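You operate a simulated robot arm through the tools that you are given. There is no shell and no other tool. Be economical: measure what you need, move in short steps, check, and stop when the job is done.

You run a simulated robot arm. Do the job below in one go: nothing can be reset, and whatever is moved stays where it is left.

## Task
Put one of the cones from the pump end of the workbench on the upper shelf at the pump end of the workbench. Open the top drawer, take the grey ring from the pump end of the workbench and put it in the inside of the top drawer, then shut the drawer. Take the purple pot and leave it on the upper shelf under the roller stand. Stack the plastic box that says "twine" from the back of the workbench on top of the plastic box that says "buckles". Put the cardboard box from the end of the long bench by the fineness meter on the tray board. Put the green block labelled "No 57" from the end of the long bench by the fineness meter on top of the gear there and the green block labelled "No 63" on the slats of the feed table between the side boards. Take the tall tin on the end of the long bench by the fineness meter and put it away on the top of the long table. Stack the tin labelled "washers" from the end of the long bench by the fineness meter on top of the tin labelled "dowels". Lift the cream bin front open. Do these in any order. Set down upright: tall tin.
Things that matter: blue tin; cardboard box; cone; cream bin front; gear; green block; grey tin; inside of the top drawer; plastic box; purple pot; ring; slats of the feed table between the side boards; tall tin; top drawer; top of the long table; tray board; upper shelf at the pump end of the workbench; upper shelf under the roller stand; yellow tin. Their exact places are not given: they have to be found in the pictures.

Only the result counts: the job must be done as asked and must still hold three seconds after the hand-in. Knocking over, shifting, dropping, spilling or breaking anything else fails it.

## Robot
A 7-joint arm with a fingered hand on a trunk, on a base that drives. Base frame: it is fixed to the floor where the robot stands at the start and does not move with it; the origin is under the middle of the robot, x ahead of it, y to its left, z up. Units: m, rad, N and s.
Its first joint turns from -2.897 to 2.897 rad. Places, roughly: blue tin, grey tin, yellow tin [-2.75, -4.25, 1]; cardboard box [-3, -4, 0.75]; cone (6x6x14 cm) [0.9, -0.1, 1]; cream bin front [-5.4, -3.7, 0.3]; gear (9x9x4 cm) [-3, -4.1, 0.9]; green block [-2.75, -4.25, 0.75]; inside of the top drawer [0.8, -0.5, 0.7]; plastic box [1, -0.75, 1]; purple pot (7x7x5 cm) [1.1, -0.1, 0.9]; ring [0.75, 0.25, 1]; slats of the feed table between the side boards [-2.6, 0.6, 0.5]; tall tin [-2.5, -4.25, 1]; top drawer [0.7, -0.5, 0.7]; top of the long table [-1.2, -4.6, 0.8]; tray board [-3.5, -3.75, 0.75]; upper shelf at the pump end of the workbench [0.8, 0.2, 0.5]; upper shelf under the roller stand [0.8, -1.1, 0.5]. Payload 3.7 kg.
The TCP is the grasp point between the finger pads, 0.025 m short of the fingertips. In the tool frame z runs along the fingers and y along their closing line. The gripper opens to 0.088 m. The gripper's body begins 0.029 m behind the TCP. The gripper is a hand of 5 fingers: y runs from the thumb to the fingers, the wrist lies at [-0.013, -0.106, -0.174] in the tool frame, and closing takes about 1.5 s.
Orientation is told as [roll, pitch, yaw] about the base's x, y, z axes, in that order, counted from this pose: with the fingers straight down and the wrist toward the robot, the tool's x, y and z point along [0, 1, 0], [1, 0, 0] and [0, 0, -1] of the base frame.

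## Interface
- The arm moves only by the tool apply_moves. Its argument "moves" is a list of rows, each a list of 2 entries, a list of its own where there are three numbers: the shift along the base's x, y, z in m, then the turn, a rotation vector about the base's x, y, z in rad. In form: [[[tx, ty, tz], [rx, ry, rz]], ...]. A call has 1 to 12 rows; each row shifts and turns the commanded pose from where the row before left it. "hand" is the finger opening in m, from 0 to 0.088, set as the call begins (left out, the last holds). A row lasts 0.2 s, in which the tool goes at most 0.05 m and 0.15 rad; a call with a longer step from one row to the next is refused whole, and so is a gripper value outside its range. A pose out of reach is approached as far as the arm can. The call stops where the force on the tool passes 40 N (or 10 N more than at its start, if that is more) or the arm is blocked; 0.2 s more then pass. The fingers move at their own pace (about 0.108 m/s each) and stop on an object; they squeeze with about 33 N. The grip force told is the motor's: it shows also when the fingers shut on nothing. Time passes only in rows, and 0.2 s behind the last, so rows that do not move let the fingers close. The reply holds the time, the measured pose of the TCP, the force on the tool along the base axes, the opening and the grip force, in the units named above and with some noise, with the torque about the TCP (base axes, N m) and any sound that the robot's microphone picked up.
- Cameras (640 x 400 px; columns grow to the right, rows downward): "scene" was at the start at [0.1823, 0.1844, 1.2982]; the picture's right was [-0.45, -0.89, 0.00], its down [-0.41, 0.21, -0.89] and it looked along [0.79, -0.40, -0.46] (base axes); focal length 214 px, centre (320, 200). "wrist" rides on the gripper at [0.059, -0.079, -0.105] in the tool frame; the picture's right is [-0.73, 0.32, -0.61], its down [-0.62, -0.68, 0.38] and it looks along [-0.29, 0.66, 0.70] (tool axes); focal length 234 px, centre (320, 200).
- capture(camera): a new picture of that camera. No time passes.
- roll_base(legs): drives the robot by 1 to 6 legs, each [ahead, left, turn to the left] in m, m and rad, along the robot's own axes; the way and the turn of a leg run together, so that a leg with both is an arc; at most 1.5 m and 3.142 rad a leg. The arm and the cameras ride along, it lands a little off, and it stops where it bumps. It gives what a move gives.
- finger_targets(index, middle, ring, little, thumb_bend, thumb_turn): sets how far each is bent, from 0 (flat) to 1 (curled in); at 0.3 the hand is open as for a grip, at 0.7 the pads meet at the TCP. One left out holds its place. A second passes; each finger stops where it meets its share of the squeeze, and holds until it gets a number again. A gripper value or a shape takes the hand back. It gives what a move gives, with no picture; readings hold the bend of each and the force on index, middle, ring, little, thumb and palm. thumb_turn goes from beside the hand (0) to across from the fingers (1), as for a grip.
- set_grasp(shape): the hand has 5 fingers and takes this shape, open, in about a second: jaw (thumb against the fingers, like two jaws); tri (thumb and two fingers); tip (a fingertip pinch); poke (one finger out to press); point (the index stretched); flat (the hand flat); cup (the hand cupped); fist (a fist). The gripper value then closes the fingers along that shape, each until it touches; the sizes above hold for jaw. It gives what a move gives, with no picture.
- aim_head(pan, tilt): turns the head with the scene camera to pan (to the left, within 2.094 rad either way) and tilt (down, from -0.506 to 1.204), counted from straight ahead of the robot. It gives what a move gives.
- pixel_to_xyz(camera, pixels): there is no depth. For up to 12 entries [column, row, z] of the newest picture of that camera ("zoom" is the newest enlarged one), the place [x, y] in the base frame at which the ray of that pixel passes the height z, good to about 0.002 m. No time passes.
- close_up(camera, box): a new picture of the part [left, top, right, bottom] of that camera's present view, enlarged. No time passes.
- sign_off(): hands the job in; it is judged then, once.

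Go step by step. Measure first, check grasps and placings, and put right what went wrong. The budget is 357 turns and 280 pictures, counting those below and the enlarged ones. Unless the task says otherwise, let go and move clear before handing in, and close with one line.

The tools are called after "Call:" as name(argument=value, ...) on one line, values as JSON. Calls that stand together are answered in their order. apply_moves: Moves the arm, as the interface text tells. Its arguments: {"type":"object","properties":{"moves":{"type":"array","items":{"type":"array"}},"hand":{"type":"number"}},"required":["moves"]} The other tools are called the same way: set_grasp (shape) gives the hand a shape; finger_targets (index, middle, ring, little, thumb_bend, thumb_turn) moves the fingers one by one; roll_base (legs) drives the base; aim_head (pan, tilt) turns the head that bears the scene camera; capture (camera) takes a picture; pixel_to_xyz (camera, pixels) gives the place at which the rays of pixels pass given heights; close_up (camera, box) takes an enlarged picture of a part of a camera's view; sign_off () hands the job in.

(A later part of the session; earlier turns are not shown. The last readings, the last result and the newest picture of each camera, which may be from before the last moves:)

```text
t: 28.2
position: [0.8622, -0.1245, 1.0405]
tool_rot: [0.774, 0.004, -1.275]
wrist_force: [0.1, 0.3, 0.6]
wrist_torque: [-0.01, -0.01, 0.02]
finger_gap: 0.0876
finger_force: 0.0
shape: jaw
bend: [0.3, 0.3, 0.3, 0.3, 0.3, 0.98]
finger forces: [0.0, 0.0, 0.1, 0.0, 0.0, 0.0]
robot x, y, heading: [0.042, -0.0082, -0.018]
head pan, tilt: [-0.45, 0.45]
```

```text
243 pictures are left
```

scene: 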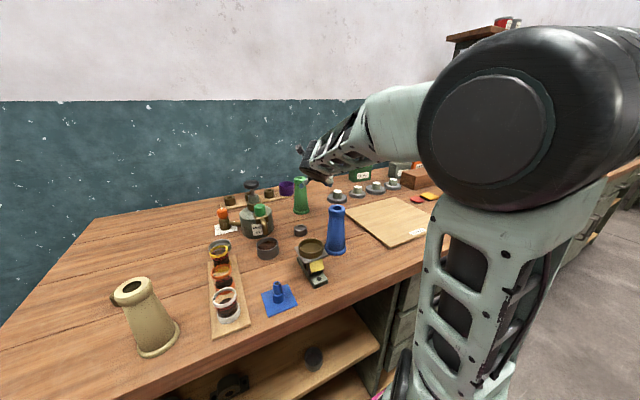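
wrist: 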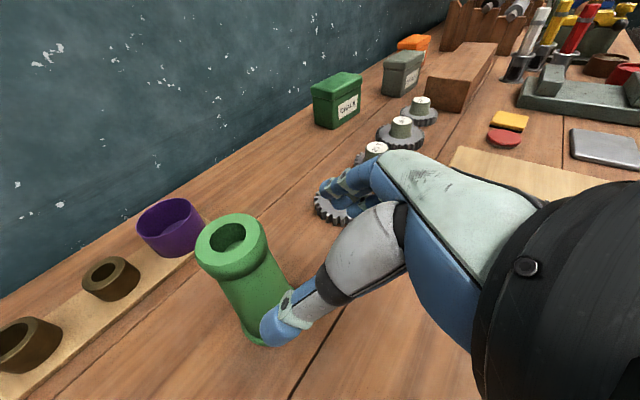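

Call:
pixel_to_xyz(camera="wrist", pixels=[[232, 238, 1.025], [170, 225, 0.94], [255, 325, 0.885]])

```text
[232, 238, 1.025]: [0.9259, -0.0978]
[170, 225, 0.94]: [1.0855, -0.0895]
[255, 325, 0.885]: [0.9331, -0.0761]
```

Cone at about (0.935,-0.097). Advance 0.115 along the tool axis and close.

Call:
apply_moves(moves=[[[0.0257, 0.0085, -0.0272], [0, 0, 0]], [[0.0257, 0.0085, -0.0272], [0, 0, 0]], [[0.0237, 0.0085, -0.0272], [0, 0, 0]], [[0, 0, 0], [0, 0, 0]]])

Call:
capture(camera="wrist")

Call:
close_up(camera="scene", box=[220, 130, 400, 250])

```text
t: 29.2
position: [0.9369, -0.1003, 0.9584]
tool_rot: [0.774, 0.004, -1.276]
wrist_force: [-0.5, 0.1, -0.1]
wrist_torque: [0.03, 0.0, 0.0]
finger_gap: 0.0878
finger_force: 0.1
shape: jaw
bend: [0.3, 0.3, 0.3, 0.3, 0.3, 0.98]
finger forces: [0.1, 0.1, 0.1, 0.1, 0.0, 0.1]
robot x, y, heading: [0.0416, -0.0057, -0.017]
head pan, tilt: [-0.45, 0.45]
```

```text
242 pictures are left
```

wrist: 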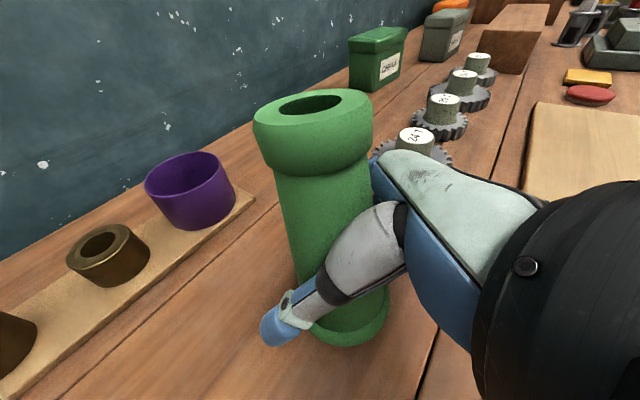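

```text
3.33 times, centred on (310, 190) of scene
```

zoom: 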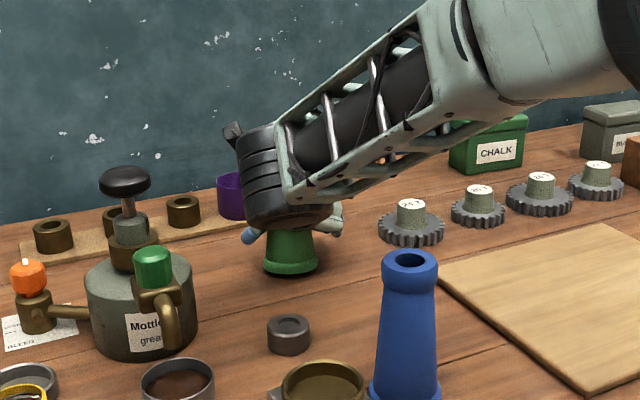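

The cone sits between thumb and fingers, on the TCP pixel (327,237). Close the hand.

Call:
apply_moves(moves=[[[0, 0, 0], [0, 0, 0]], [[0, 0, 0], [0, 0, 0]], [[0, 0, 0], [0, 0, 0]], [[0, 0, 0], [0, 0, 0]], [[0, 0, 0], [0, 0, 0]], [[0, 0, 0], [0, 0, 0]], [[0, 0, 0], [0, 0, 0]], [[0, 0, 0], [0, 0, 0]]], hand=0.02)

Call:
apply_moves(moves=[[[0, 0, 0.02], [0, 0, 0]], [[0, 0, 0.03], [0, 0, 0]], [[0, 0, 0.04], [0, 0, 0]], [[0, 0, 0.045], [0, 0, 0]], [[0, 0, 0.045], [0, 0, 0]], [[0, 0, 0.04], [0, 0, 0]]])

Call:
capture(camera="wrist")

Call:
capture(camera="scene")

```text
t: 31.1
position: [0.9373, -0.1005, 0.959]
tool_rot: [0.773, 0.004, -1.276]
wrist_force: [0.7, 0.2, 0.2]
wrist_torque: [0.01, 0.01, -0.02]
finger_gap: 0.031
finger_force: 33.3
shape: jaw
bend: [0.75, 0.54, 0.46, 0.47, 0.75, 0.99]
finger forces: [21.2, 6.2, 3.5, 2.6, 32.3, 0.6]
robot x, y, heading: [0.0428, -0.0073, -0.016]
head pan, tilt: [-0.45, 0.45]
```

```text
t: 32.5
position: [0.9386, -0.0999, 1.1805]
tool_rot: [0.771, 0.003, -1.275]
wrist_force: [0.3, -0.6, -0.1]
wrist_torque: [-0.01, 0.01, 0.01]
finger_gap: 0.0311
finger_force: 33.3
shape: jaw
bend: [0.75, 0.54, 0.46, 0.47, 0.75, 0.99]
finger forces: [21.4, 6.4, 3.6, 2.7, 32.1, 0.7]
robot x, y, heading: [0.0431, -0.0083, -0.023]
head pan, tilt: [-0.45, 0.45]
```

```text
240 pictures are left
```

wrist: 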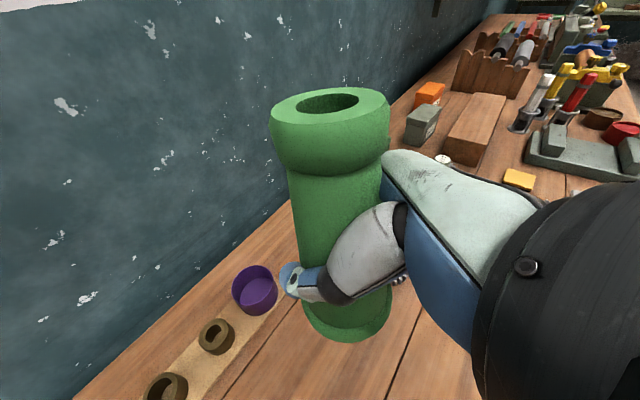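

```text
239 pictures are left
```

scene: 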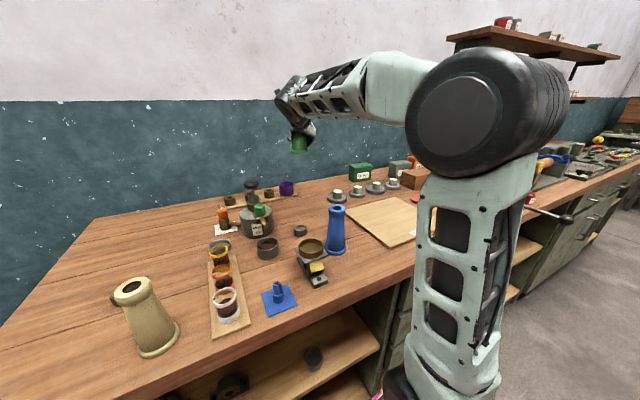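

Cone is held upright, TCP 0.073 above its base. Retract it toward the robot at height, undoing the yaw.

Call:
apply_moves(moves=[[[-0.045, 0.01, 0], [0, 0, -0.03]], [[-0.045, 0.01, 0], [0, 0, -0.03]], [[-0.045, 0.01, 0], [0, 0, -0.03]], [[-0.045, 0.01, 0], [0, 0, -0.03]], [[-0.045, 0.01, 0], [0, 0, -0.03]], [[-0.045, 0.01, 0], [0, 0, -0.03]], [[-0.045, 0.01, 0], [0, 0, -0.03]], [[-0.045, 0.01, 0], [0, 0, -0.03]], [[-0.045, 0.01, 0], [0, 0, -0.03]], [[-0.045, 0.01, 0], [0, 0, -0.03]]])

Call:
roll_base(legs=[[-0.35, 0.2, 0.017]])

Call:
aim_head(pan=0.1, tilt=0.75)

Call:
capture(camera="scene")

```text
t: 34.6
position: [0.4881, 0.0026, 1.1808]
tool_rot: [0.771, 0.002, -1.578]
wrist_force: [-0.1, 0.3, 0.0]
wrist_torque: [0.03, 0.01, -0.02]
finger_gap: 0.031
finger_force: 32.5
shape: jaw
bend: [0.75, 0.55, 0.46, 0.48, 0.75, 0.99]
finger forces: [21.8, 6.3, 3.6, 2.9, 32.5, 0.7]
robot x, y, heading: [0.0425, -0.0045, -0.021]
head pan, tilt: [-0.45, 0.45]
```

```text
t: 37.2
position: [0.1385, 0.2141, 1.1799]
tool_rot: [0.772, 0.003, -1.563]
wrist_force: [0.4, -0.6, -0.2]
wrist_torque: [-0.04, 0.05, -0.02]
finger_gap: 0.0305
finger_force: 32.5
shape: jaw
bend: [0.75, 0.55, 0.46, 0.48, 0.75, 0.99]
finger forces: [21.8, 6.3, 3.6, 3.0, 32.5, 0.7]
robot x, y, heading: [-0.3065, 0.1976, -0.002]
head pan, tilt: [-0.45, 0.45]
```

```text
t: 38.1
position: [0.1387, 0.2137, 1.181]
tool_rot: [0.774, 0.003, -1.564]
wrist_force: [0.9, 0.7, -1.2]
wrist_torque: [0.02, -0.02, -0.02]
finger_gap: 0.0309
finger_force: 33.4
shape: jaw
bend: [0.75, 0.55, 0.46, 0.48, 0.75, 0.99]
finger forces: [21.9, 6.3, 3.6, 3.0, 32.5, 0.7]
robot x, y, heading: [-0.303, 0.1984, -0.004]
head pan, tilt: [0.099, 0.75]
```

```text
238 pictures are left
```

scene: 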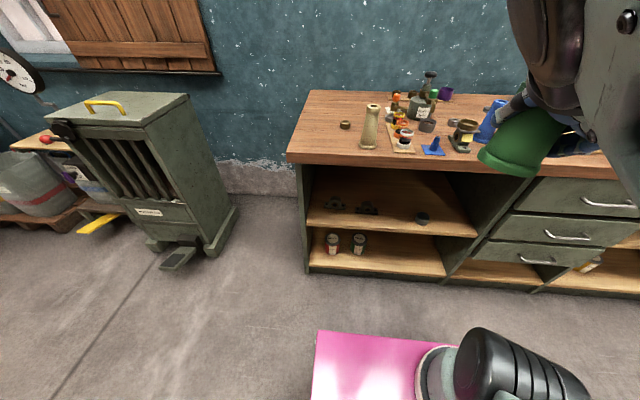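

Now I measure the shelf height by matching the front face line against floor contact (309,272).

Call:
pixel_to_xyz(camera="scene", pixels=[[309, 273, 0.0], [309, 264, 0.1], [307, 221, 0.45], [307, 221, 0.5], [307, 221, 0.55], [476, 237, 0.45], [476, 237, 0.5], [288, 152, 0.885], [421, 218, 0.48], [366, 209, 0.48], [530, 180, 0.75], [290, 163, 0.83]])

Call:
close_up(camera="scene", box=[280, 140, 500, 280])

```text
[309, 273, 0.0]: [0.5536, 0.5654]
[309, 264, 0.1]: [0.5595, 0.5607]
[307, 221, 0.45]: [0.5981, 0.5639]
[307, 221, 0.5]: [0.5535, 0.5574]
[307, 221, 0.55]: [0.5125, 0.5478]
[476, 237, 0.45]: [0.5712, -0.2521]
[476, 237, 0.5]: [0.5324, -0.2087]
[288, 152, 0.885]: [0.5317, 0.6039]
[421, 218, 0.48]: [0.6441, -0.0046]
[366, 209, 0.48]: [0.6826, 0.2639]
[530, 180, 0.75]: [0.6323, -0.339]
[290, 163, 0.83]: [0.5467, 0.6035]
```

```text
2.86 times, centred on (390, 210) of scene
```

zoom: 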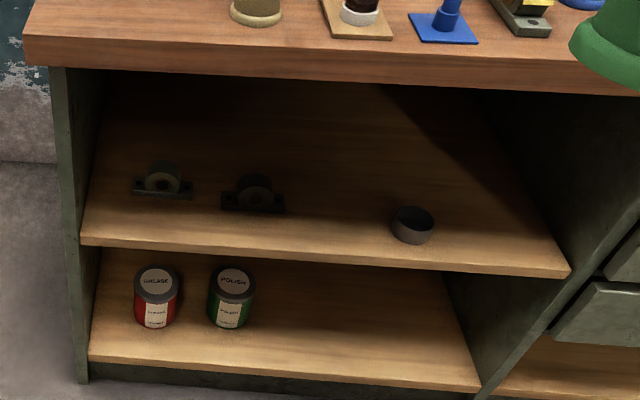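

Shelf top ≈0.48, front ≈0.56; free spot at about (0.635, 0.12) between the block (y≈0.26) and the cup (y≈0). I'll extend and lower the arm in front of the bench.

Call:
apply_moves(moves=[[[0.04, 0, 0], [0, 0, 0]], [[0.04, 0, 0], [0, 0, 0]], [[0.04, 0, 0], [0, 0, 0]], [[0.03, 0, 0], [0, 0, 0]], [[0, 0, -0.045], [0, 0, 0]], [[0, 0, -0.045], [0, 0, 0]], [[0, 0, -0.045], [0, 0, 0]], [[0, 0, -0.045], [0, 0, 0]], [[0, 0, -0.045], [0, 0, 0]], [[0, 0, -0.045], [0, 0, 0]], [[0, 0, -0.045], [0, 0, 0]]])

Call:
capture(camera="scene")

```text
t: 39.4
position: [0.2836, 0.2406, 1.1244]
tool_rot: [0.754, 0.062, -1.436]
wrist_force: [0.6, -1.3, 0.2]
wrist_torque: [0.01, 0.01, 0.0]
finger_gap: 0.0308
finger_force: 33.0
shape: jaw
bend: [0.75, 0.55, 0.47, 0.48, 0.75, 0.99]
finger forces: [21.8, 6.3, 3.4, 2.8, 33.1, 0.8]
robot x, y, heading: [-0.3055, 0.1964, -0.006]
head pan, tilt: [0.099, 0.75]
stopped in row 6: the arm was blocked; the commanded pose is now the measured one
```

```text
236 pictures are left
```

scene: 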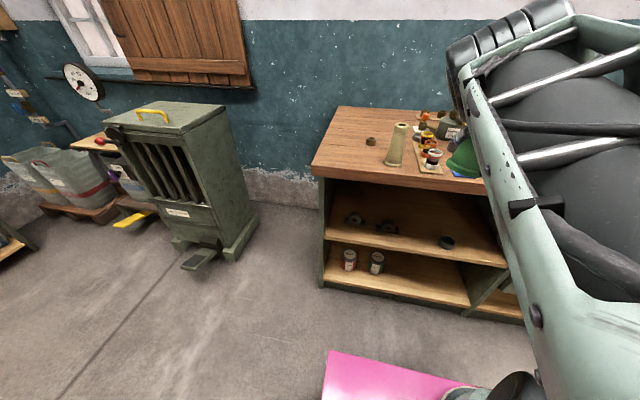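

The forearm bumped the camera mast. I'll reverse, shift the hand to the robot's right, then lower.

Call:
apply_moves(moves=[[[0, -0.03, 0.03], [0, 0, 0]], [[0, -0.045, 0.01], [0, 0, -0.02]], [[0, -0.045, 0], [0, 0, -0.05]], [[0, -0.045, 0], [-0.02, 0, -0.05]], [[0, -0.045, 0], [0, -0.03, 0]], [[0, -0.045, 0], [0, 0, 0]], [[0, 0, 0], [0, 0, 0]]])

Call:
capture(camera="scene")

Call:
capture(camera="wrist")

```text
t: 40.6
position: [0.2449, 0.12, 1.2077]
tool_rot: [0.881, -0.091, -1.48]
wrist_force: [0.7, 0.0, -0.4]
wrist_torque: [-0.04, -0.02, -0.03]
finger_gap: 0.0307
finger_force: 33.5
shape: jaw
bend: [0.75, 0.55, 0.47, 0.48, 0.76, 0.99]
finger forces: [22.0, 6.2, 3.6, 3.1, 33.1, 0.7]
robot x, y, heading: [-0.3019, 0.1975, 0.0]
head pan, tilt: [0.099, 0.75]
stopped in row 5: the arm was blocked; the commanded pose is now the measured one
```

```text
235 pictures are left
```

scene: 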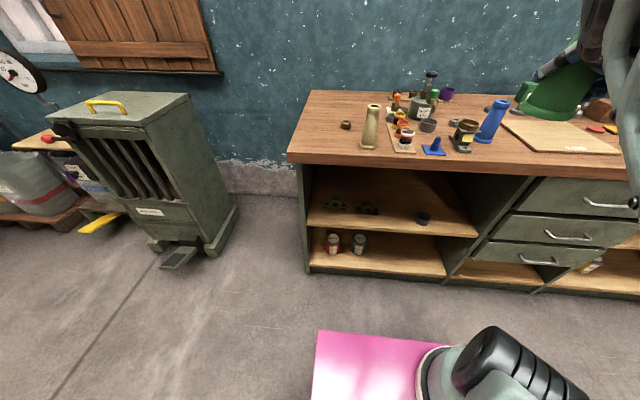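

```text
234 pictures are left
```

wrist: 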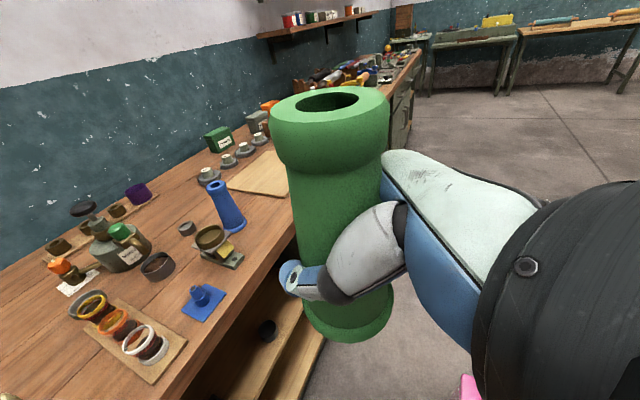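

Call:
apply_moves(moves=[[[0, -0.04, 0], [0.03, 0.036, -0.03]], [[0, -0.04, 0], [0.03, 0.036, -0.03]], [[0, -0.04, 0], [0.03, 0.036, -0.03]], [[0, -0.04, 0], [0, 0, 0]], [[0, 0, 0], [0, 0, 0]]])

Call:
capture(camera="scene")

```text
t: 41.4
position: [0.1998, 0.0712, 1.2477]
tool_rot: [0.906, -0.138, -1.535]
wrist_force: [0.0, -0.3, -0.3]
wrist_torque: [0.03, 0.02, 0.0]
finger_gap: 0.031
finger_force: 33.2
shape: jaw
bend: [0.75, 0.55, 0.47, 0.48, 0.76, 0.99]
finger forces: [22.1, 6.2, 3.7, 2.9, 33.1, 0.7]
robot x, y, heading: [-0.3089, 0.1976, -0.001]
head pan, tilt: [0.099, 0.75]
stopped in row 3: the arm was blocked; the commanded pose is now the measured one
```

```text
233 pictures are left
```

scene: 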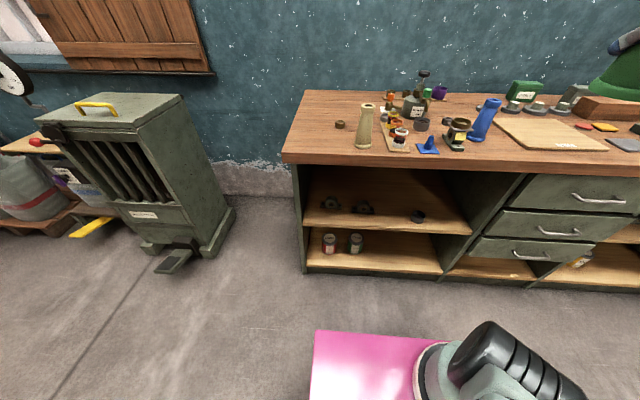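

The motion deviates from command; the elbow must be hitting something. I'll look at the arm itself.

Call:
aim_head(pan=-1.2, tilt=0.2)

Call:
capture(camera="scene")

```text
t: 42.9
position: [0.2005, 0.0717, 1.2486]
tool_rot: [0.908, -0.137, -1.536]
wrist_force: [0.5, -0.4, -0.5]
wrist_torque: [0.0, 0.0, 0.01]
finger_gap: 0.0309
finger_force: 32.8
shape: jaw
bend: [0.75, 0.55, 0.47, 0.48, 0.76, 0.99]
finger forces: [22.1, 6.3, 3.5, 3.0, 33.2, 0.8]
robot x, y, heading: [-0.3045, 0.1964, -0.008]
head pan, tilt: [-1.201, 0.201]
```

```text
232 pictures are left
```

scene: 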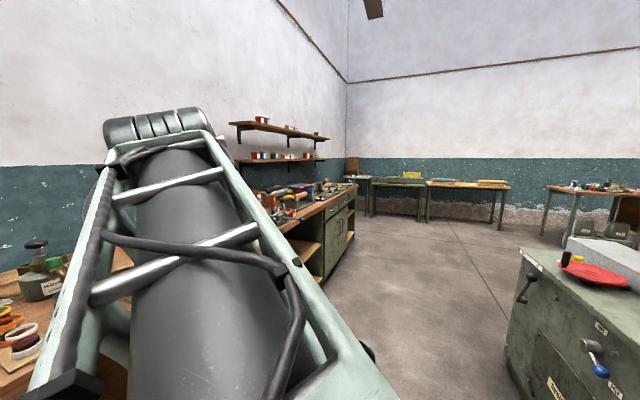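

The forearm is jammed against the head mast. I'll extend the hand forward and right to free it, and restore orientation.

Call:
apply_moves(moves=[[[0.04, -0.02, 0.0], [0, 0, 0]], [[0.04, -0.02, 0.0], [0, 0, 0]], [[0.04, -0.02, 0.0], [0, 0, 0]], [[0.04, -0.02, 0.0], [0, 0, 0]], [[0.04, -0.02, 0.0], [0, 0, 0]], [[0.03, -0.02, 0.0], [0, 0, 0]], [[0, 0, 0], [0, 0, 0]]])

Call:
capture(camera="scene")

```text
t: 43.6
position: [0.2496, 0.1283, 1.2808]
tool_rot: [0.997, -0.268, -1.392]
wrist_force: [0.3, -0.3, 0.6]
wrist_torque: [0.0, 0.02, 0.01]
finger_gap: 0.0308
finger_force: 32.9
shape: jaw
bend: [0.75, 0.55, 0.47, 0.48, 0.76, 0.99]
finger forces: [22.2, 6.2, 3.7, 3.1, 33.2, 0.7]
robot x, y, heading: [-0.306, 0.1947, -0.004]
head pan, tilt: [-1.201, 0.201]
stopped in row 3: the arm was blocked; the commanded pose is now the measured one
```

```text
231 pictures are left
```

scene: 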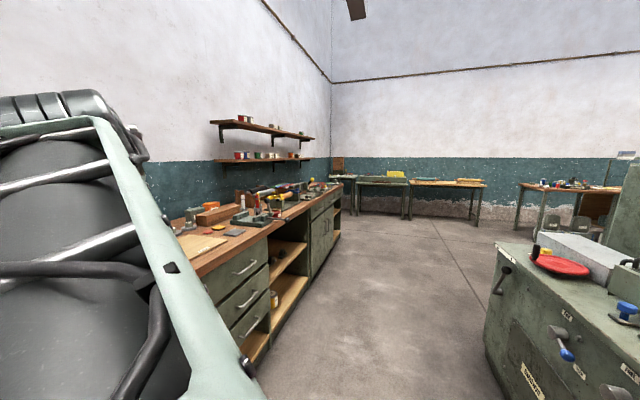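

Call:
apply_moves(moves=[[[0.02, 0, 0.03], [0, 0, 0.1]], [[0.02, 0, 0.03], [0, 0, 0.1]], [[0.02, 0, 0.03], [0, 0, 0.1]], [[0.02, 0, 0.03], [0, 0, 0.1]]])

Call:
aim_head(pan=-1.2, tilt=0.7)

Call:
capture(camera="scene")

```text
t: 44.6
position: [0.3318, 0.133, 1.4049]
tool_rot: [0.998, -0.275, -0.995]
wrist_force: [-0.9, 0.3, -0.3]
wrist_torque: [0.0, 0.0, 0.0]
finger_gap: 0.0304
finger_force: 32.8
shape: jaw
bend: [0.75, 0.55, 0.47, 0.48, 0.76, 0.99]
finger forces: [22.2, 5.9, 3.5, 3.2, 33.6, 0.8]
robot x, y, heading: [-0.3038, 0.196, -0.005]
head pan, tilt: [-1.201, 0.201]
```

```text
t: 45.5
position: [0.3332, 0.1313, 1.403]
tool_rot: [0.998, -0.273, -0.999]
wrist_force: [-0.1, -0.5, -0.7]
wrist_torque: [-0.03, 0.0, 0.01]
finger_gap: 0.0306
finger_force: 33.2
shape: jaw
bend: [0.75, 0.55, 0.47, 0.48, 0.76, 0.99]
finger forces: [22.2, 6.0, 3.6, 3.2, 33.6, 0.7]
robot x, y, heading: [-0.3025, 0.1973, -0.006]
head pan, tilt: [-1.201, 0.7]
```

```text
230 pictures are left
```

scene: 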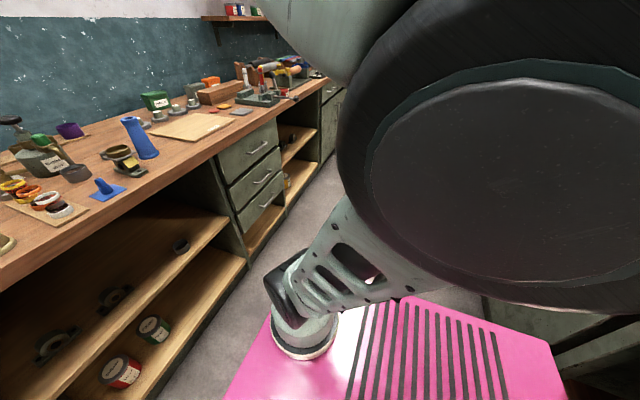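

Free now. Move the hand right/forward at this height to take the elbow away from the head, and restore orientation.

Call:
apply_moves(moves=[[[0.03, -0.035, 0], [0, 0, 0]], [[0.03, -0.035, 0], [0, 0, 0]], [[0.03, -0.035, 0], [0, 0, 0]], [[0.03, -0.035, 0], [0, 0, 0]], [[0, -0.04, 0], [0, 0, 0]], [[0, -0.04, 0], [0, 0, 0]], [[0, -0.04, 0], [0, 0, 0]], [[0, 0, 0], [0, 0, 0]]])

Call:
capture(camera="scene")

Call:
capture(camera="wrist")

```text
t: 47.3
position: [0.4532, -0.1252, 1.4048]
tool_rot: [0.996, -0.272, -0.996]
wrist_force: [0.2, -0.5, -1.0]
wrist_torque: [0.03, 0.02, 0.04]
finger_gap: 0.0304
finger_force: 32.5
shape: jaw
bend: [0.75, 0.55, 0.47, 0.48, 0.76, 0.99]
finger forces: [22.2, 5.8, 3.5, 3.4, 33.9, 0.8]
robot x, y, heading: [-0.3102, 0.1981, -0.004]
head pan, tilt: [-1.201, 0.7]
```

```text
229 pictures are left
```

scene: 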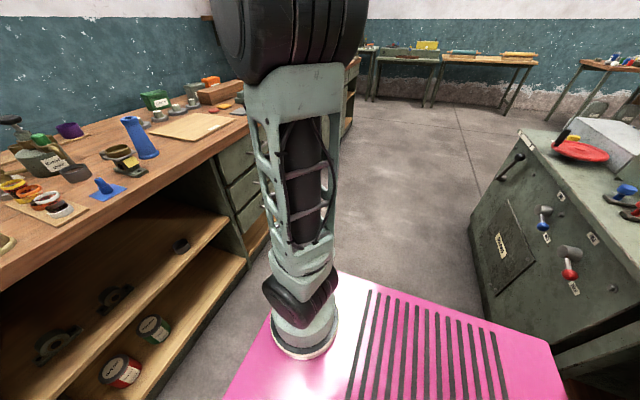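

```text
228 pictures are left
```

wrist: 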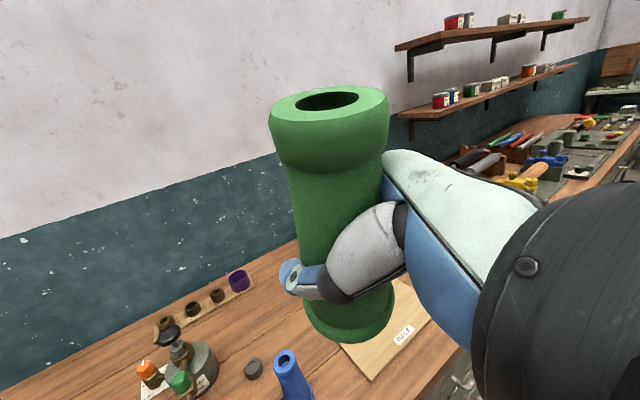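

The elbow is clear now, upper arm vertical. I'll fix orientation, drive back and left, then lower in front of the shelf.

Call:
apply_moves(moves=[[[0, 0, 0], [0.036, 0.111, 0]], [[0, 0, 0], [0.036, 0.111, 0]], [[0, 0, 0], [0.036, 0.111, 0]], [[0, 0, 0], [0, 0, 0]]])

Call:
roll_base(legs=[[-0.16, 0.25, 0.005]])

Call:
apply_moves(moves=[[[0, 0, -0.045], [0, 0, 0]], [[0, 0, -0.045], [0, 0, 0]], [[0, 0, -0.045], [0, 0, 0]], [[0, 0, -0.045], [0, 0, 0]], [[0, 0, -0.045], [0, 0, 0]], [[0, 0, -0.045], [0, 0, 0]], [[0, 0, -0.045], [0, 0, 0]], [[0, 0, -0.045], [0, 0, 0]], [[0, 0, -0.045], [0, 0, 0]], [[0, 0, -0.045], [0, 0, 0]]])

Call:
capture(camera="scene")

```text
t: 48.3
position: [0.4499, -0.1275, 1.4043]
tool_rot: [0.777, 0.002, -0.969]
wrist_force: [0.2, 0.7, -1.2]
wrist_torque: [-0.02, 0.01, 0.01]
finger_gap: 0.0306
finger_force: 33.1
shape: jaw
bend: [0.75, 0.55, 0.47, 0.48, 0.76, 0.99]
finger forces: [22.5, 5.8, 3.5, 3.4, 33.9, 0.9]
robot x, y, heading: [-0.3082, 0.1989, -0.005]
head pan, tilt: [-1.201, 0.7]
```

```text
t: 50.4
position: [0.2937, 0.1256, 1.4034]
tool_rot: [0.78, 0.004, -0.963]
wrist_force: [-0.1, 0.5, 0.2]
wrist_torque: [0.03, -0.01, 0.01]
finger_gap: 0.0309
finger_force: 33.1
shape: jaw
bend: [0.75, 0.55, 0.47, 0.48, 0.76, 0.99]
finger forces: [22.6, 6.0, 3.5, 3.6, 33.9, 0.9]
robot x, y, heading: [-0.4632, 0.4462, -0.001]
head pan, tilt: [-1.201, 0.7]
```

```text
t: 52.5
position: [0.2932, 0.1264, 0.9513]
tool_rot: [0.779, 0.004, -0.965]
wrist_force: [-0.3, -0.2, -0.5]
wrist_torque: [0.03, 0.0, -0.01]
finger_gap: 0.0305
finger_force: 33.2
shape: jaw
bend: [0.75, 0.56, 0.47, 0.48, 0.77, 0.99]
finger forces: [23.6, 5.9, 3.7, 3.8, 33.5, 0.9]
robot x, y, heading: [-0.4676, 0.4472, 0.004]
head pan, tilt: [-1.201, 0.7]
```

```text
227 pictures are left
```

scene: 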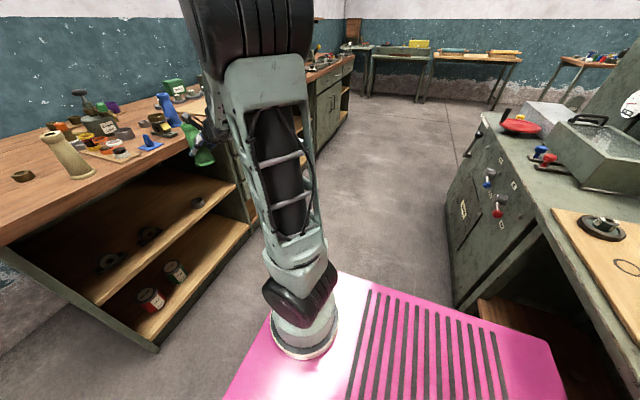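

Call:
apply_moves(moves=[[[0, 0, -0.045], [0, 0, 0]], [[0, 0, -0.045], [0, 0, 0]], [[0, 0, -0.045], [0, 0, 0]], [[0, 0, -0.045], [0, 0, 0]], [[0, 0, -0.045], [0, 0, 0]], [[0, 0, -0.045], [0, 0, 0]], [[0, 0, -0.045], [0, 0, 0]], [[0, 0, -0.035], [0, 0, 0]]])

Call:
aim_head(pan=-0.5, tilt=0.75)

Call:
capture(camera="scene")

Call:
capture(camera="wrist")

```text
t: 54.4
position: [0.2941, 0.1235, 0.5999]
tool_rot: [0.779, 0.002, -0.965]
wrist_force: [0.1, 0.1, -0.3]
wrist_torque: [0.01, 0.04, 0.01]
finger_gap: 0.0306
finger_force: 33.1
shape: jaw
bend: [0.75, 0.56, 0.47, 0.48, 0.77, 0.99]
finger forces: [24.1, 5.8, 3.7, 4.0, 33.3, 0.9]
robot x, y, heading: [-0.4608, 0.4461, -0.003]
head pan, tilt: [-1.201, 0.7]
```

```text
t: 55.4
position: [0.2945, 0.1236, 0.5999]
tool_rot: [0.777, 0.004, -0.963]
wrist_force: [-1.0, 0.5, -0.6]
wrist_torque: [-0.01, 0.0, 0.01]
finger_gap: 0.0304
finger_force: 33.1
shape: jaw
bend: [0.75, 0.56, 0.47, 0.48, 0.77, 0.99]
finger forces: [24.1, 5.8, 3.6, 4.0, 33.3, 0.9]
robot x, y, heading: [-0.4641, 0.4479, 0.001]
head pan, tilt: [-0.499, 0.75]
```

```text
226 pictures are left
```

scene: 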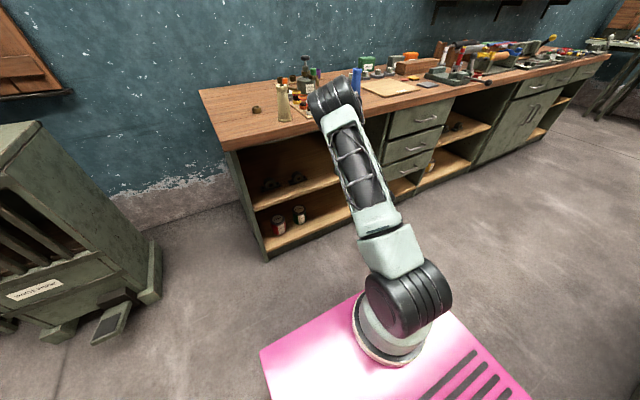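

```text
225 pictures are left
```

wrist: 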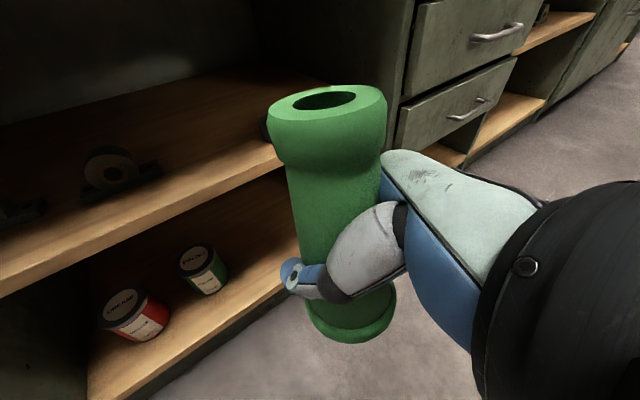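

Shelf and its free area show clearly. I'll check the elbow location (335,100) against bench edge and the shelf edge heights from the wrist view.

Call:
pixel_to_xyz(camera="scene", pixels=[[335, 100, 0.9], [335, 100, 1.0], [335, 100, 1.1], [335, 100, 1.2], [400, 300, 0.45], [420, 300, 0.5]])

Call:
pixel_to_xyz(camera="wrist", pixels=[[200, 183, 0.46], [200, 183, 0.48], [200, 183, 0.5], [20, 262, 0.48], [20, 262, 0.5], [115, 185, 0.48], [265, 125, 0.5]])

```text
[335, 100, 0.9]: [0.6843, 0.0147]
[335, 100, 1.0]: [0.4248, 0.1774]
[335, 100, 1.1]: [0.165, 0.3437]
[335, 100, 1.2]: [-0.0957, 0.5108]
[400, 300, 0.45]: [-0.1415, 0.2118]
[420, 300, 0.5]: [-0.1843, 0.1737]
```

```text
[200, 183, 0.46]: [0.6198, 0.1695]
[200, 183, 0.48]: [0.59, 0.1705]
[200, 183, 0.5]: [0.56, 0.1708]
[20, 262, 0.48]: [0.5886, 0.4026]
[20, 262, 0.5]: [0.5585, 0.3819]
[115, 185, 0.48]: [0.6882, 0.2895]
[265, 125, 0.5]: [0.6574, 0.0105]
```

Shelf top is ≈0.50 with edge x≈0.557. To keep the forearm leaning back from the bench edge I'll extend the arm rather than only drive in.

Call:
apply_moves(moves=[[[0.04, 0, 0], [0, 0, 0]], [[0.04, 0, 0], [0, 0, 0]], [[0.04, 0, 0], [0, 0, 0]], [[0.04, 0, 0], [0, 0, 0]], [[0.03, 0, 0], [0, 0, 0]], [[0, 0, 0], [0, 0, 0]]])

Call:
capture(camera="scene")

Call:
capture(camera="wrist")

```text
t: 56.8
position: [0.4839, 0.125, 0.6007]
tool_rot: [0.778, 0.004, -0.964]
wrist_force: [-0.3, 0.2, 0.2]
wrist_torque: [-0.03, 0.02, 0.01]
finger_gap: 0.0307
finger_force: 32.7
shape: jaw
bend: [0.75, 0.56, 0.47, 0.48, 0.77, 0.99]
finger forces: [24.0, 5.6, 3.6, 4.0, 33.8, 1.0]
robot x, y, heading: [-0.4628, 0.4475, -0.001]
head pan, tilt: [-0.499, 0.75]
```

```text
224 pictures are left
```

scene: 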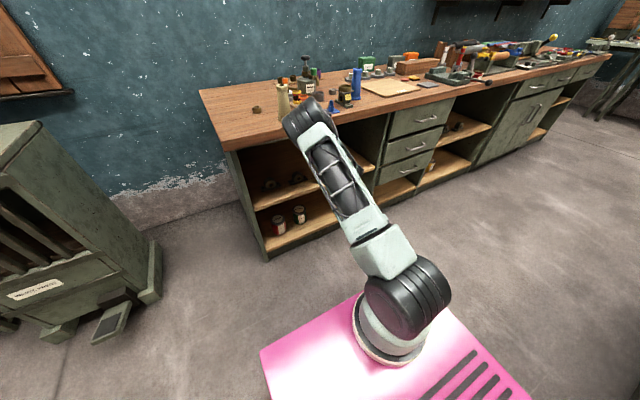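

```text
223 pictures are left
```

wrist: 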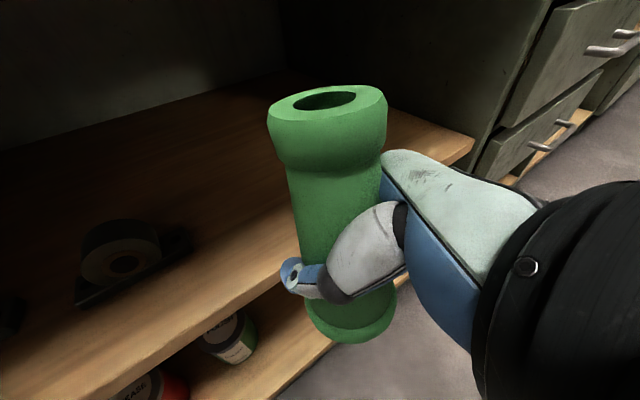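

Call:
apply_moves(moves=[[[0.035, 0, 0], [0, 0, 0]], [[0.035, 0, 0], [0, 0, 0]], [[0.035, 0, 0], [0, 0, 0]], [[0.03, 0, 0], [0, 0, 0]], [[0, 0, 0], [0, 0, 0]]])

Call:
capture(camera="scene")

Call:
capture(camera="wrist")

```text
t: 58.0
position: [0.6194, 0.1234, 0.6001]
tool_rot: [0.778, 0.004, -0.964]
wrist_force: [0.3, 0.0, 0.3]
wrist_torque: [0.0, 0.0, -0.02]
finger_gap: 0.0304
finger_force: 33.5
shape: jaw
bend: [0.75, 0.56, 0.47, 0.48, 0.77, 0.99]
finger forces: [23.9, 5.3, 3.6, 4.0, 34.1, 1.0]
robot x, y, heading: [-0.4636, 0.4502, 0.003]
head pan, tilt: [-0.499, 0.75]
```

```text
222 pictures are left
```

scene: 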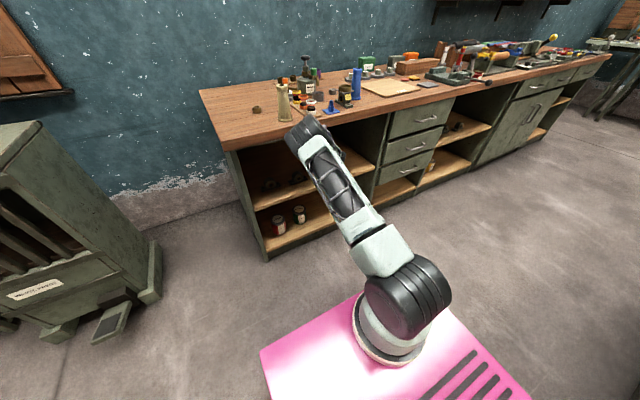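

```text
221 pictures are left
```

wrist: 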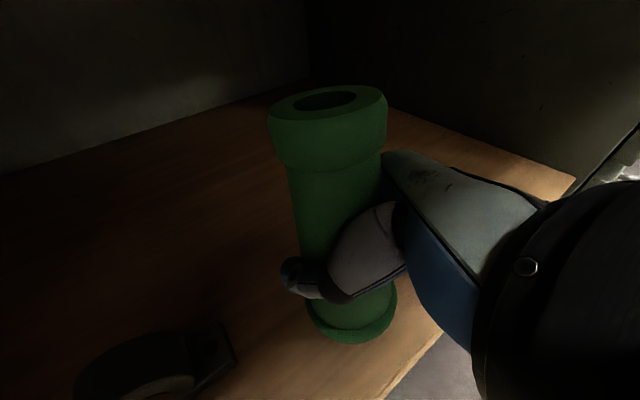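

Cone is over the shelf. Lower gently and watch the force.

Call:
apply_moves(moves=[[[0.02, 0, -0.01], [0, 0, 0]], [[0, 0, -0.008], [0, 0, 0]], [[0, 0, 0], [0, 0, 0]]])

Call:
apply_moves(moves=[[[0, 0, -0.004], [0, 0, 0]], [[0, 0, -0.003], [0, 0, 0]], [[0, 0, 0], [0, 0, 0]]])

```text
t: 58.8
position: [0.6426, 0.1226, 0.5835]
tool_rot: [0.776, 0.003, -0.965]
wrist_force: [-0.5, -0.7, 0.8]
wrist_torque: [-0.01, 0.01, 0.01]
finger_gap: 0.0304
finger_force: 33.0
shape: jaw
bend: [0.75, 0.56, 0.47, 0.48, 0.77, 0.99]
finger forces: [24.1, 5.3, 3.7, 4.0, 33.9, 1.2]
robot x, y, heading: [-0.4677, 0.4497, 0.002]
head pan, tilt: [-0.499, 0.75]
```

```text
t: 59.6
position: [0.6414, 0.1247, 0.5776]
tool_rot: [0.779, 0.003, -0.963]
wrist_force: [-0.7, -1.0, -0.5]
wrist_torque: [-0.02, 0.0, 0.0]
finger_gap: 0.0303
finger_force: 33.0
shape: jaw
bend: [0.75, 0.56, 0.47, 0.48, 0.77, 0.99]
finger forces: [24.0, 5.2, 3.6, 3.9, 34.0, 1.1]
robot x, y, heading: [-0.4658, 0.4495, 0.0]
head pan, tilt: [-0.499, 0.75]
```

Call:
apply_moves(moves=[[[0, 0, -0.004], [0, 0, 0]], [[0, 0, -0.003], [0, 0, 0]], [[0, 0, 0], [0, 0, 0]]])

Call:
apply_moves(moves=[[[0, 0, -0.003], [0, 0, 0]], [[0, 0, -0.003], [0, 0, 0]], [[0, 0, 0], [0, 0, 0]]])

Call:
capture(camera="wrist")

```text
t: 60.4
position: [0.6416, 0.1251, 0.5698]
tool_rot: [0.777, 0.004, -0.963]
wrist_force: [-0.5, -0.3, -0.2]
wrist_torque: [-0.01, 0.02, -0.01]
finger_gap: 0.0305
finger_force: 33.0
shape: jaw
bend: [0.75, 0.56, 0.47, 0.48, 0.77, 0.99]
finger forces: [24.2, 5.3, 3.6, 4.0, 34.0, 1.0]
robot x, y, heading: [-0.4661, 0.4488, 0.002]
head pan, tilt: [-0.499, 0.75]
```

```text
t: 61.2
position: [0.6403, 0.1247, 0.5636]
tool_rot: [0.78, 0.004, -0.964]
wrist_force: [-0.4, -0.1, -0.5]
wrist_torque: [-0.01, 0.02, -0.03]
finger_gap: 0.0303
finger_force: 32.9
shape: jaw
bend: [0.75, 0.56, 0.47, 0.48, 0.77, 0.99]
finger forces: [24.0, 5.3, 3.6, 4.0, 33.9, 1.2]
robot x, y, heading: [-0.462, 0.4465, -0.0]
head pan, tilt: [-0.499, 0.75]
```

```text
220 pictures are left
```

wrist: 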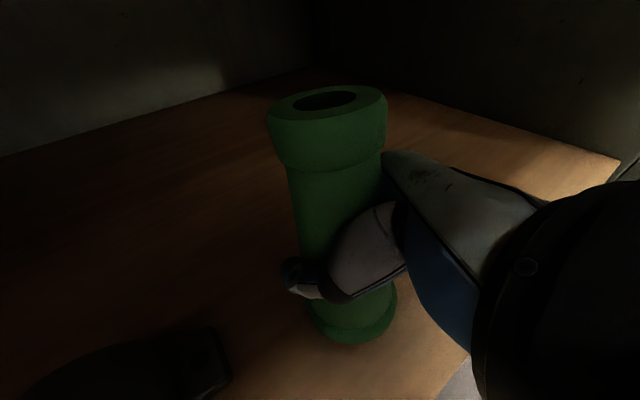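

No contact yet; continue down in small steps.

Call:
apply_moves(moves=[[[0, 0, -0.003], [0, 0, 0]], [[0, 0, -0.003], [0, 0, 0]], [[0, 0, 0], [0, 0, 0]]])

Call:
apply_moves(moves=[[[0, 0, -0.003], [0, 0, 0]], [[0, 0, -0.003], [0, 0, 0]], [[0, 0, 0], [0, 0, 0]]])

Call:
apply_moves(moves=[[[0, 0, -0.003], [0, 0, 0]], [[0, 0, -0.003], [0, 0, 0]], [[0, 0, 0], [0, 0, 0]]])

```text
t: 62.0
position: [0.6398, 0.1254, 0.5579]
tool_rot: [0.778, 0.004, -0.965]
wrist_force: [-0.1, 0.3, -0.4]
wrist_torque: [0.04, 0.02, 0.03]
finger_gap: 0.0306
finger_force: 32.5
shape: jaw
bend: [0.75, 0.56, 0.47, 0.48, 0.77, 0.99]
finger forces: [24.1, 5.3, 3.6, 4.0, 34.0, 1.1]
robot x, y, heading: [-0.4608, 0.446, -0.002]
head pan, tilt: [-0.499, 0.75]
```

```text
t: 62.8
position: [0.6384, 0.1262, 0.5521]
tool_rot: [0.779, 0.003, -0.964]
wrist_force: [-0.3, -0.6, 2.9]
wrist_torque: [-0.04, -0.05, -0.04]
finger_gap: 0.0304
finger_force: 33.2
shape: jaw
bend: [0.75, 0.56, 0.47, 0.48, 0.77, 0.99]
finger forces: [24.0, 5.4, 3.6, 4.0, 34.2, 1.1]
robot x, y, heading: [-0.4637, 0.4469, -0.003]
head pan, tilt: [-0.499, 0.75]
```

```text
t: 63.6
position: [0.6377, 0.1254, 0.5501]
tool_rot: [0.781, -0.001, -0.964]
wrist_force: [-2.4, 0.9, 30.0]
wrist_torque: [-0.24, -0.11, 0.04]
finger_gap: 0.0307
finger_force: 32.9
shape: jaw
bend: [0.75, 0.56, 0.48, 0.47, 0.78, 0.97]
finger forces: [23.3, 6.3, 4.2, 3.5, 36.8, 1.1]
robot x, y, heading: [-0.4621, 0.449, -0.005]
head pan, tilt: [-0.499, 0.75]
```

Contact at z≈0.552 (force 30 N). Ease up 3 mm and open.

Call:
apply_moves(moves=[[[0, 0, 0.004], [0, 0, 0]], [[0, 0, 0], [0, 0, 0]]])

Call:
apply_moves(moves=[[[0, 0, 0], [0, 0, 0]], [[0, 0, 0], [0, 0, 0]], [[0, 0, 0], [0, 0, 0]], [[0, 0, 0], [0, 0, 0]], [[0, 0, 0], [0, 0, 0]], [[0, 0, 0], [0, 0, 0]]], hand=0.088)

Call:
capture(camera="wrist")

```text
t: 64.2
position: [0.6371, 0.125, 0.5506]
tool_rot: [0.779, 0.004, -0.963]
wrist_force: [2.0, -1.2, 14.7]
wrist_torque: [-0.19, -0.29, 0.0]
finger_gap: 0.0306
finger_force: 32.8
shape: jaw
bend: [0.75, 0.56, 0.47, 0.47, 0.78, 0.98]
finger forces: [25.1, 7.1, 4.6, 3.5, 35.4, 1.3]
robot x, y, heading: [-0.4643, 0.4444, -0.001]
head pan, tilt: [-0.499, 0.75]
```

```text
t: 65.6
position: [0.6383, 0.1267, 0.55]
tool_rot: [0.778, 0.003, -0.964]
wrist_force: [-0.4, -0.5, 0.2]
wrist_torque: [0.02, -0.01, -0.01]
finger_gap: 0.0874
finger_force: 0.0
shape: jaw
bend: [0.3, 0.3, 0.3, 0.3, 0.3, 0.98]
finger forces: [0.0, 0.0, 0.0, 0.1, 0.1, 0.0]
robot x, y, heading: [-0.4652, 0.449, -0.007]
head pan, tilt: [-0.499, 0.75]
```

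```text
219 pictures are left
```

wrist: 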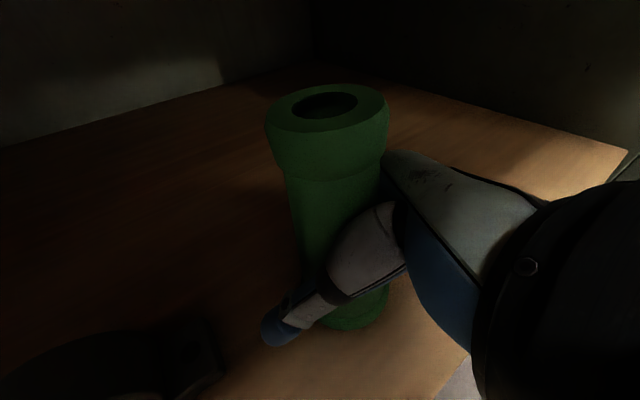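

Released, cone standing. Back out along the approach direction.

Call:
apply_moves(moves=[[[-0.025, -0.017, 0.015], [0, 0, 0]], [[-0.025, -0.017, 0.015], [0, 0, 0]], [[-0.025, -0.017, 0.015], [0, 0, 0]], [[-0.025, -0.017, 0.015], [0, 0, 0]], [[-0.04, -0.01, 0.0], [0, 0, 0]], [[-0.045, 0, 0.0], [0, 0, 0]], [[-0.045, 0, 0.0], [0, 0, 0]]])

Call:
capture(camera="wrist")

Call:
close_up(camera="scene", box=[190, 80, 420, 270])

```text
t: 67.2
position: [0.4097, 0.0464, 0.6122]
tool_rot: [0.78, 0.002, -0.963]
wrist_force: [-0.1, 0.7, -0.2]
wrist_torque: [0.03, 0.01, 0.05]
finger_gap: 0.0876
finger_force: 0.0
shape: jaw
bend: [0.3, 0.3, 0.3, 0.3, 0.3, 0.98]
finger forces: [0.0, 0.1, 0.0, 0.0, 0.0, 0.0]
robot x, y, heading: [-0.4649, 0.4484, -0.005]
head pan, tilt: [-0.499, 0.75]
```

```text
218 pictures are left
```

wrist: 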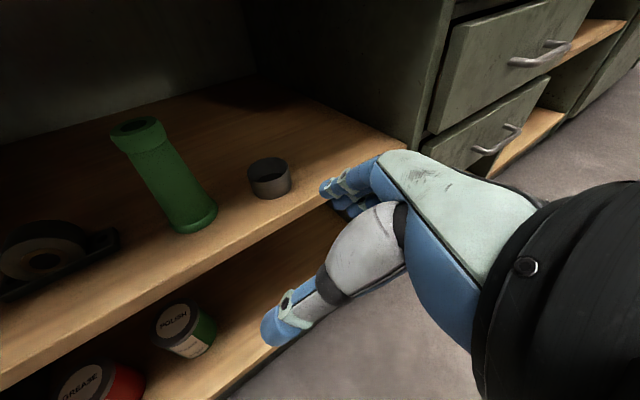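

```text
2.11 times, centred on (305, 175) of scene
```

zoom: 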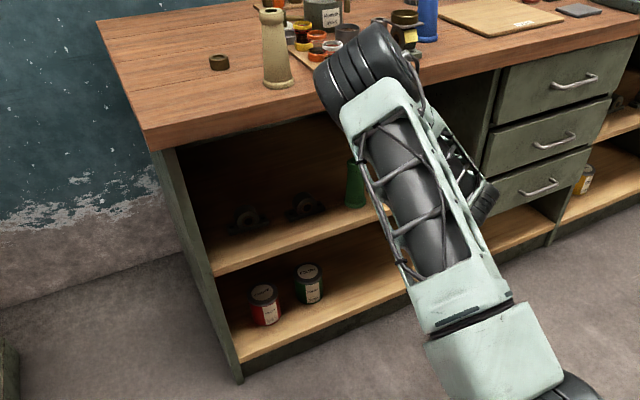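

Cone stands on the shelf. Now raise the arm and turn the hand back to the neutral tool-down pose for the ring and drawer.

Call:
apply_moves(moves=[[[0, 0, 0.048], [0, 0, 0]], [[0, 0, 0.048], [0, 0, 0]], [[0, 0, 0.048], [0, 0, 0]], [[0, 0, 0.048], [0, 0, 0]], [[0, 0, 0.048], [0, 0, 0]], [[0, 0, 0.048], [0, 0, 0]], [[0, 0, 0.048], [0, 0, 0]], [[0, 0, 0.048], [0, 0, 0]], [[0, 0, 0.048], [0, 0, 0]], [[0, 0, 0.048], [0, 0, 0]], [[0, 0, 0.048], [0, 0, 0]], [[0, 0, 0.048], [0, 0, 0]]])

Call:
apply_moves(moves=[[[0, 0, 0.04], [-0.0738, 0.1066, 0]], [[0, 0, 0.04], [-0.0738, 0.1066, 0]], [[0, 0, 0], [-0.0738, 0.1066, 0]], [[0, 0, 0], [-0.0738, 0.1066, 0]], [[0, 0, 0], [-0.0738, 0.1066, 0]], [[0, 0, 0], [-0.0738, 0.1066, 0]], [[0, 0, 0], [0, 0, 0.14]], [[0, 0, 0], [0, 0, 0.14]], [[0, 0, 0], [0, 0, 0.14]], [[0, 0, 0], [0, 0, 0.14]], [[0, 0, 0], [0, 0, 0.14]], [[0, 0, 0], [0, 0, 0.14]]])

```text
t: 69.8
position: [0.4104, 0.0493, 1.1897]
tool_rot: [0.777, 0.003, -0.965]
wrist_force: [0.3, -0.2, 0.3]
wrist_torque: [-0.03, -0.01, -0.04]
finger_gap: 0.0876
finger_force: 0.1
shape: jaw
bend: [0.3, 0.3, 0.3, 0.3, 0.3, 0.98]
finger forces: [0.0, 0.1, 0.1, 0.0, 0.0, 0.0]
robot x, y, heading: [-0.4617, 0.4503, 0.001]
head pan, tilt: [-0.499, 0.75]
```

```text
t: 72.4
position: [0.4094, 0.0484, 1.2673]
tool_rot: [-0.001, 0.004, -0.125]
wrist_force: [0.4, -0.3, -0.4]
wrist_torque: [-0.03, -0.02, 0.0]
finger_gap: 0.0878
finger_force: 0.0
shape: jaw
bend: [0.3, 0.3, 0.3, 0.3, 0.3, 0.98]
finger forces: [0.0, 0.0, 0.1, 0.0, 0.0, 0.0]
robot x, y, heading: [-0.4649, 0.4488, -0.009]
head pan, tilt: [-0.499, 0.75]
```

Call:
apply_moves(moves=[[[0, 0, 0], [0, 0, 0.125]], [[0, 0, 0], [0, 0, 0]]])

Call:
roll_base(legs=[[0.2, -0.7, 0.005]])

Call:
aim_head(pan=-0.55, tilt=0.7)

Call:
capture(camera="scene")

Call:
capture(camera="wrist")

```text
t: 73.0
position: [0.4081, 0.0454, 1.2674]
tool_rot: [0.0, 0.002, 0.0]
wrist_force: [-0.4, 0.5, 0.7]
wrist_torque: [0.02, 0.0, 0.0]
finger_gap: 0.0876
finger_force: 0.1
shape: jaw
bend: [0.3, 0.3, 0.3, 0.3, 0.3, 0.98]
finger forces: [0.0, 0.0, 0.0, 0.0, 0.0, 0.0]
robot x, y, heading: [-0.463, 0.4481, -0.005]
head pan, tilt: [-0.499, 0.75]
```

```text
t: 76.9
position: [0.6116, -0.6213, 1.2662]
tool_rot: [0.0, 0.003, 0.009]
wrist_force: [-0.6, 0.7, -0.2]
wrist_torque: [0.01, -0.03, -0.01]
finger_gap: 0.0878
finger_force: 0.1
shape: jaw
bend: [0.3, 0.3, 0.3, 0.3, 0.3, 0.98]
finger forces: [0.1, 0.0, 0.0, 0.0, 0.0, 0.0]
robot x, y, heading: [-0.2663, -0.2315, 0.015]
head pan, tilt: [-0.499, 0.75]
```

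```text
t: 77.5
position: [0.6108, -0.6215, 1.2668]
tool_rot: [0.001, 0.004, 0.009]
wrist_force: [0.1, 0.3, 0.2]
wrist_torque: [-0.02, 0.0, 0.01]
finger_gap: 0.0876
finger_force: 0.1
shape: jaw
bend: [0.3, 0.3, 0.3, 0.3, 0.3, 0.98]
finger forces: [0.0, 0.0, 0.0, 0.0, 0.0, 0.0]
robot x, y, heading: [-0.2652, -0.233, 0.003]
head pan, tilt: [-0.55, 0.7]
```

```text
216 pictures are left
```

scene: 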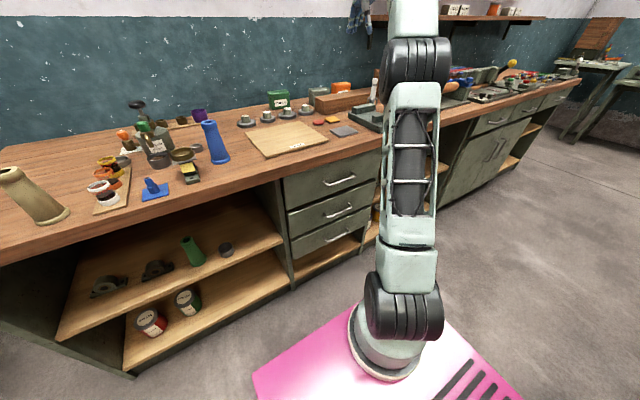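

```text
215 pictures are left
```

wrist: 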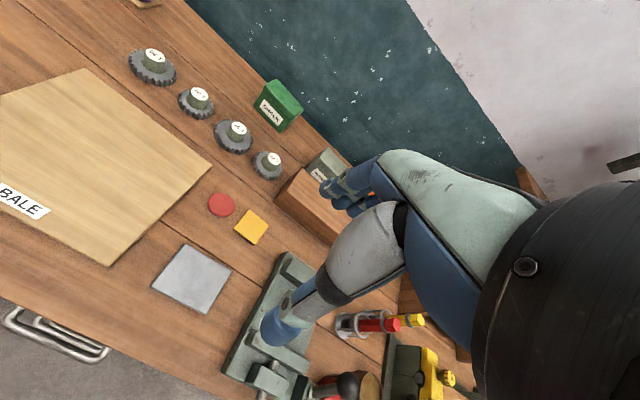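

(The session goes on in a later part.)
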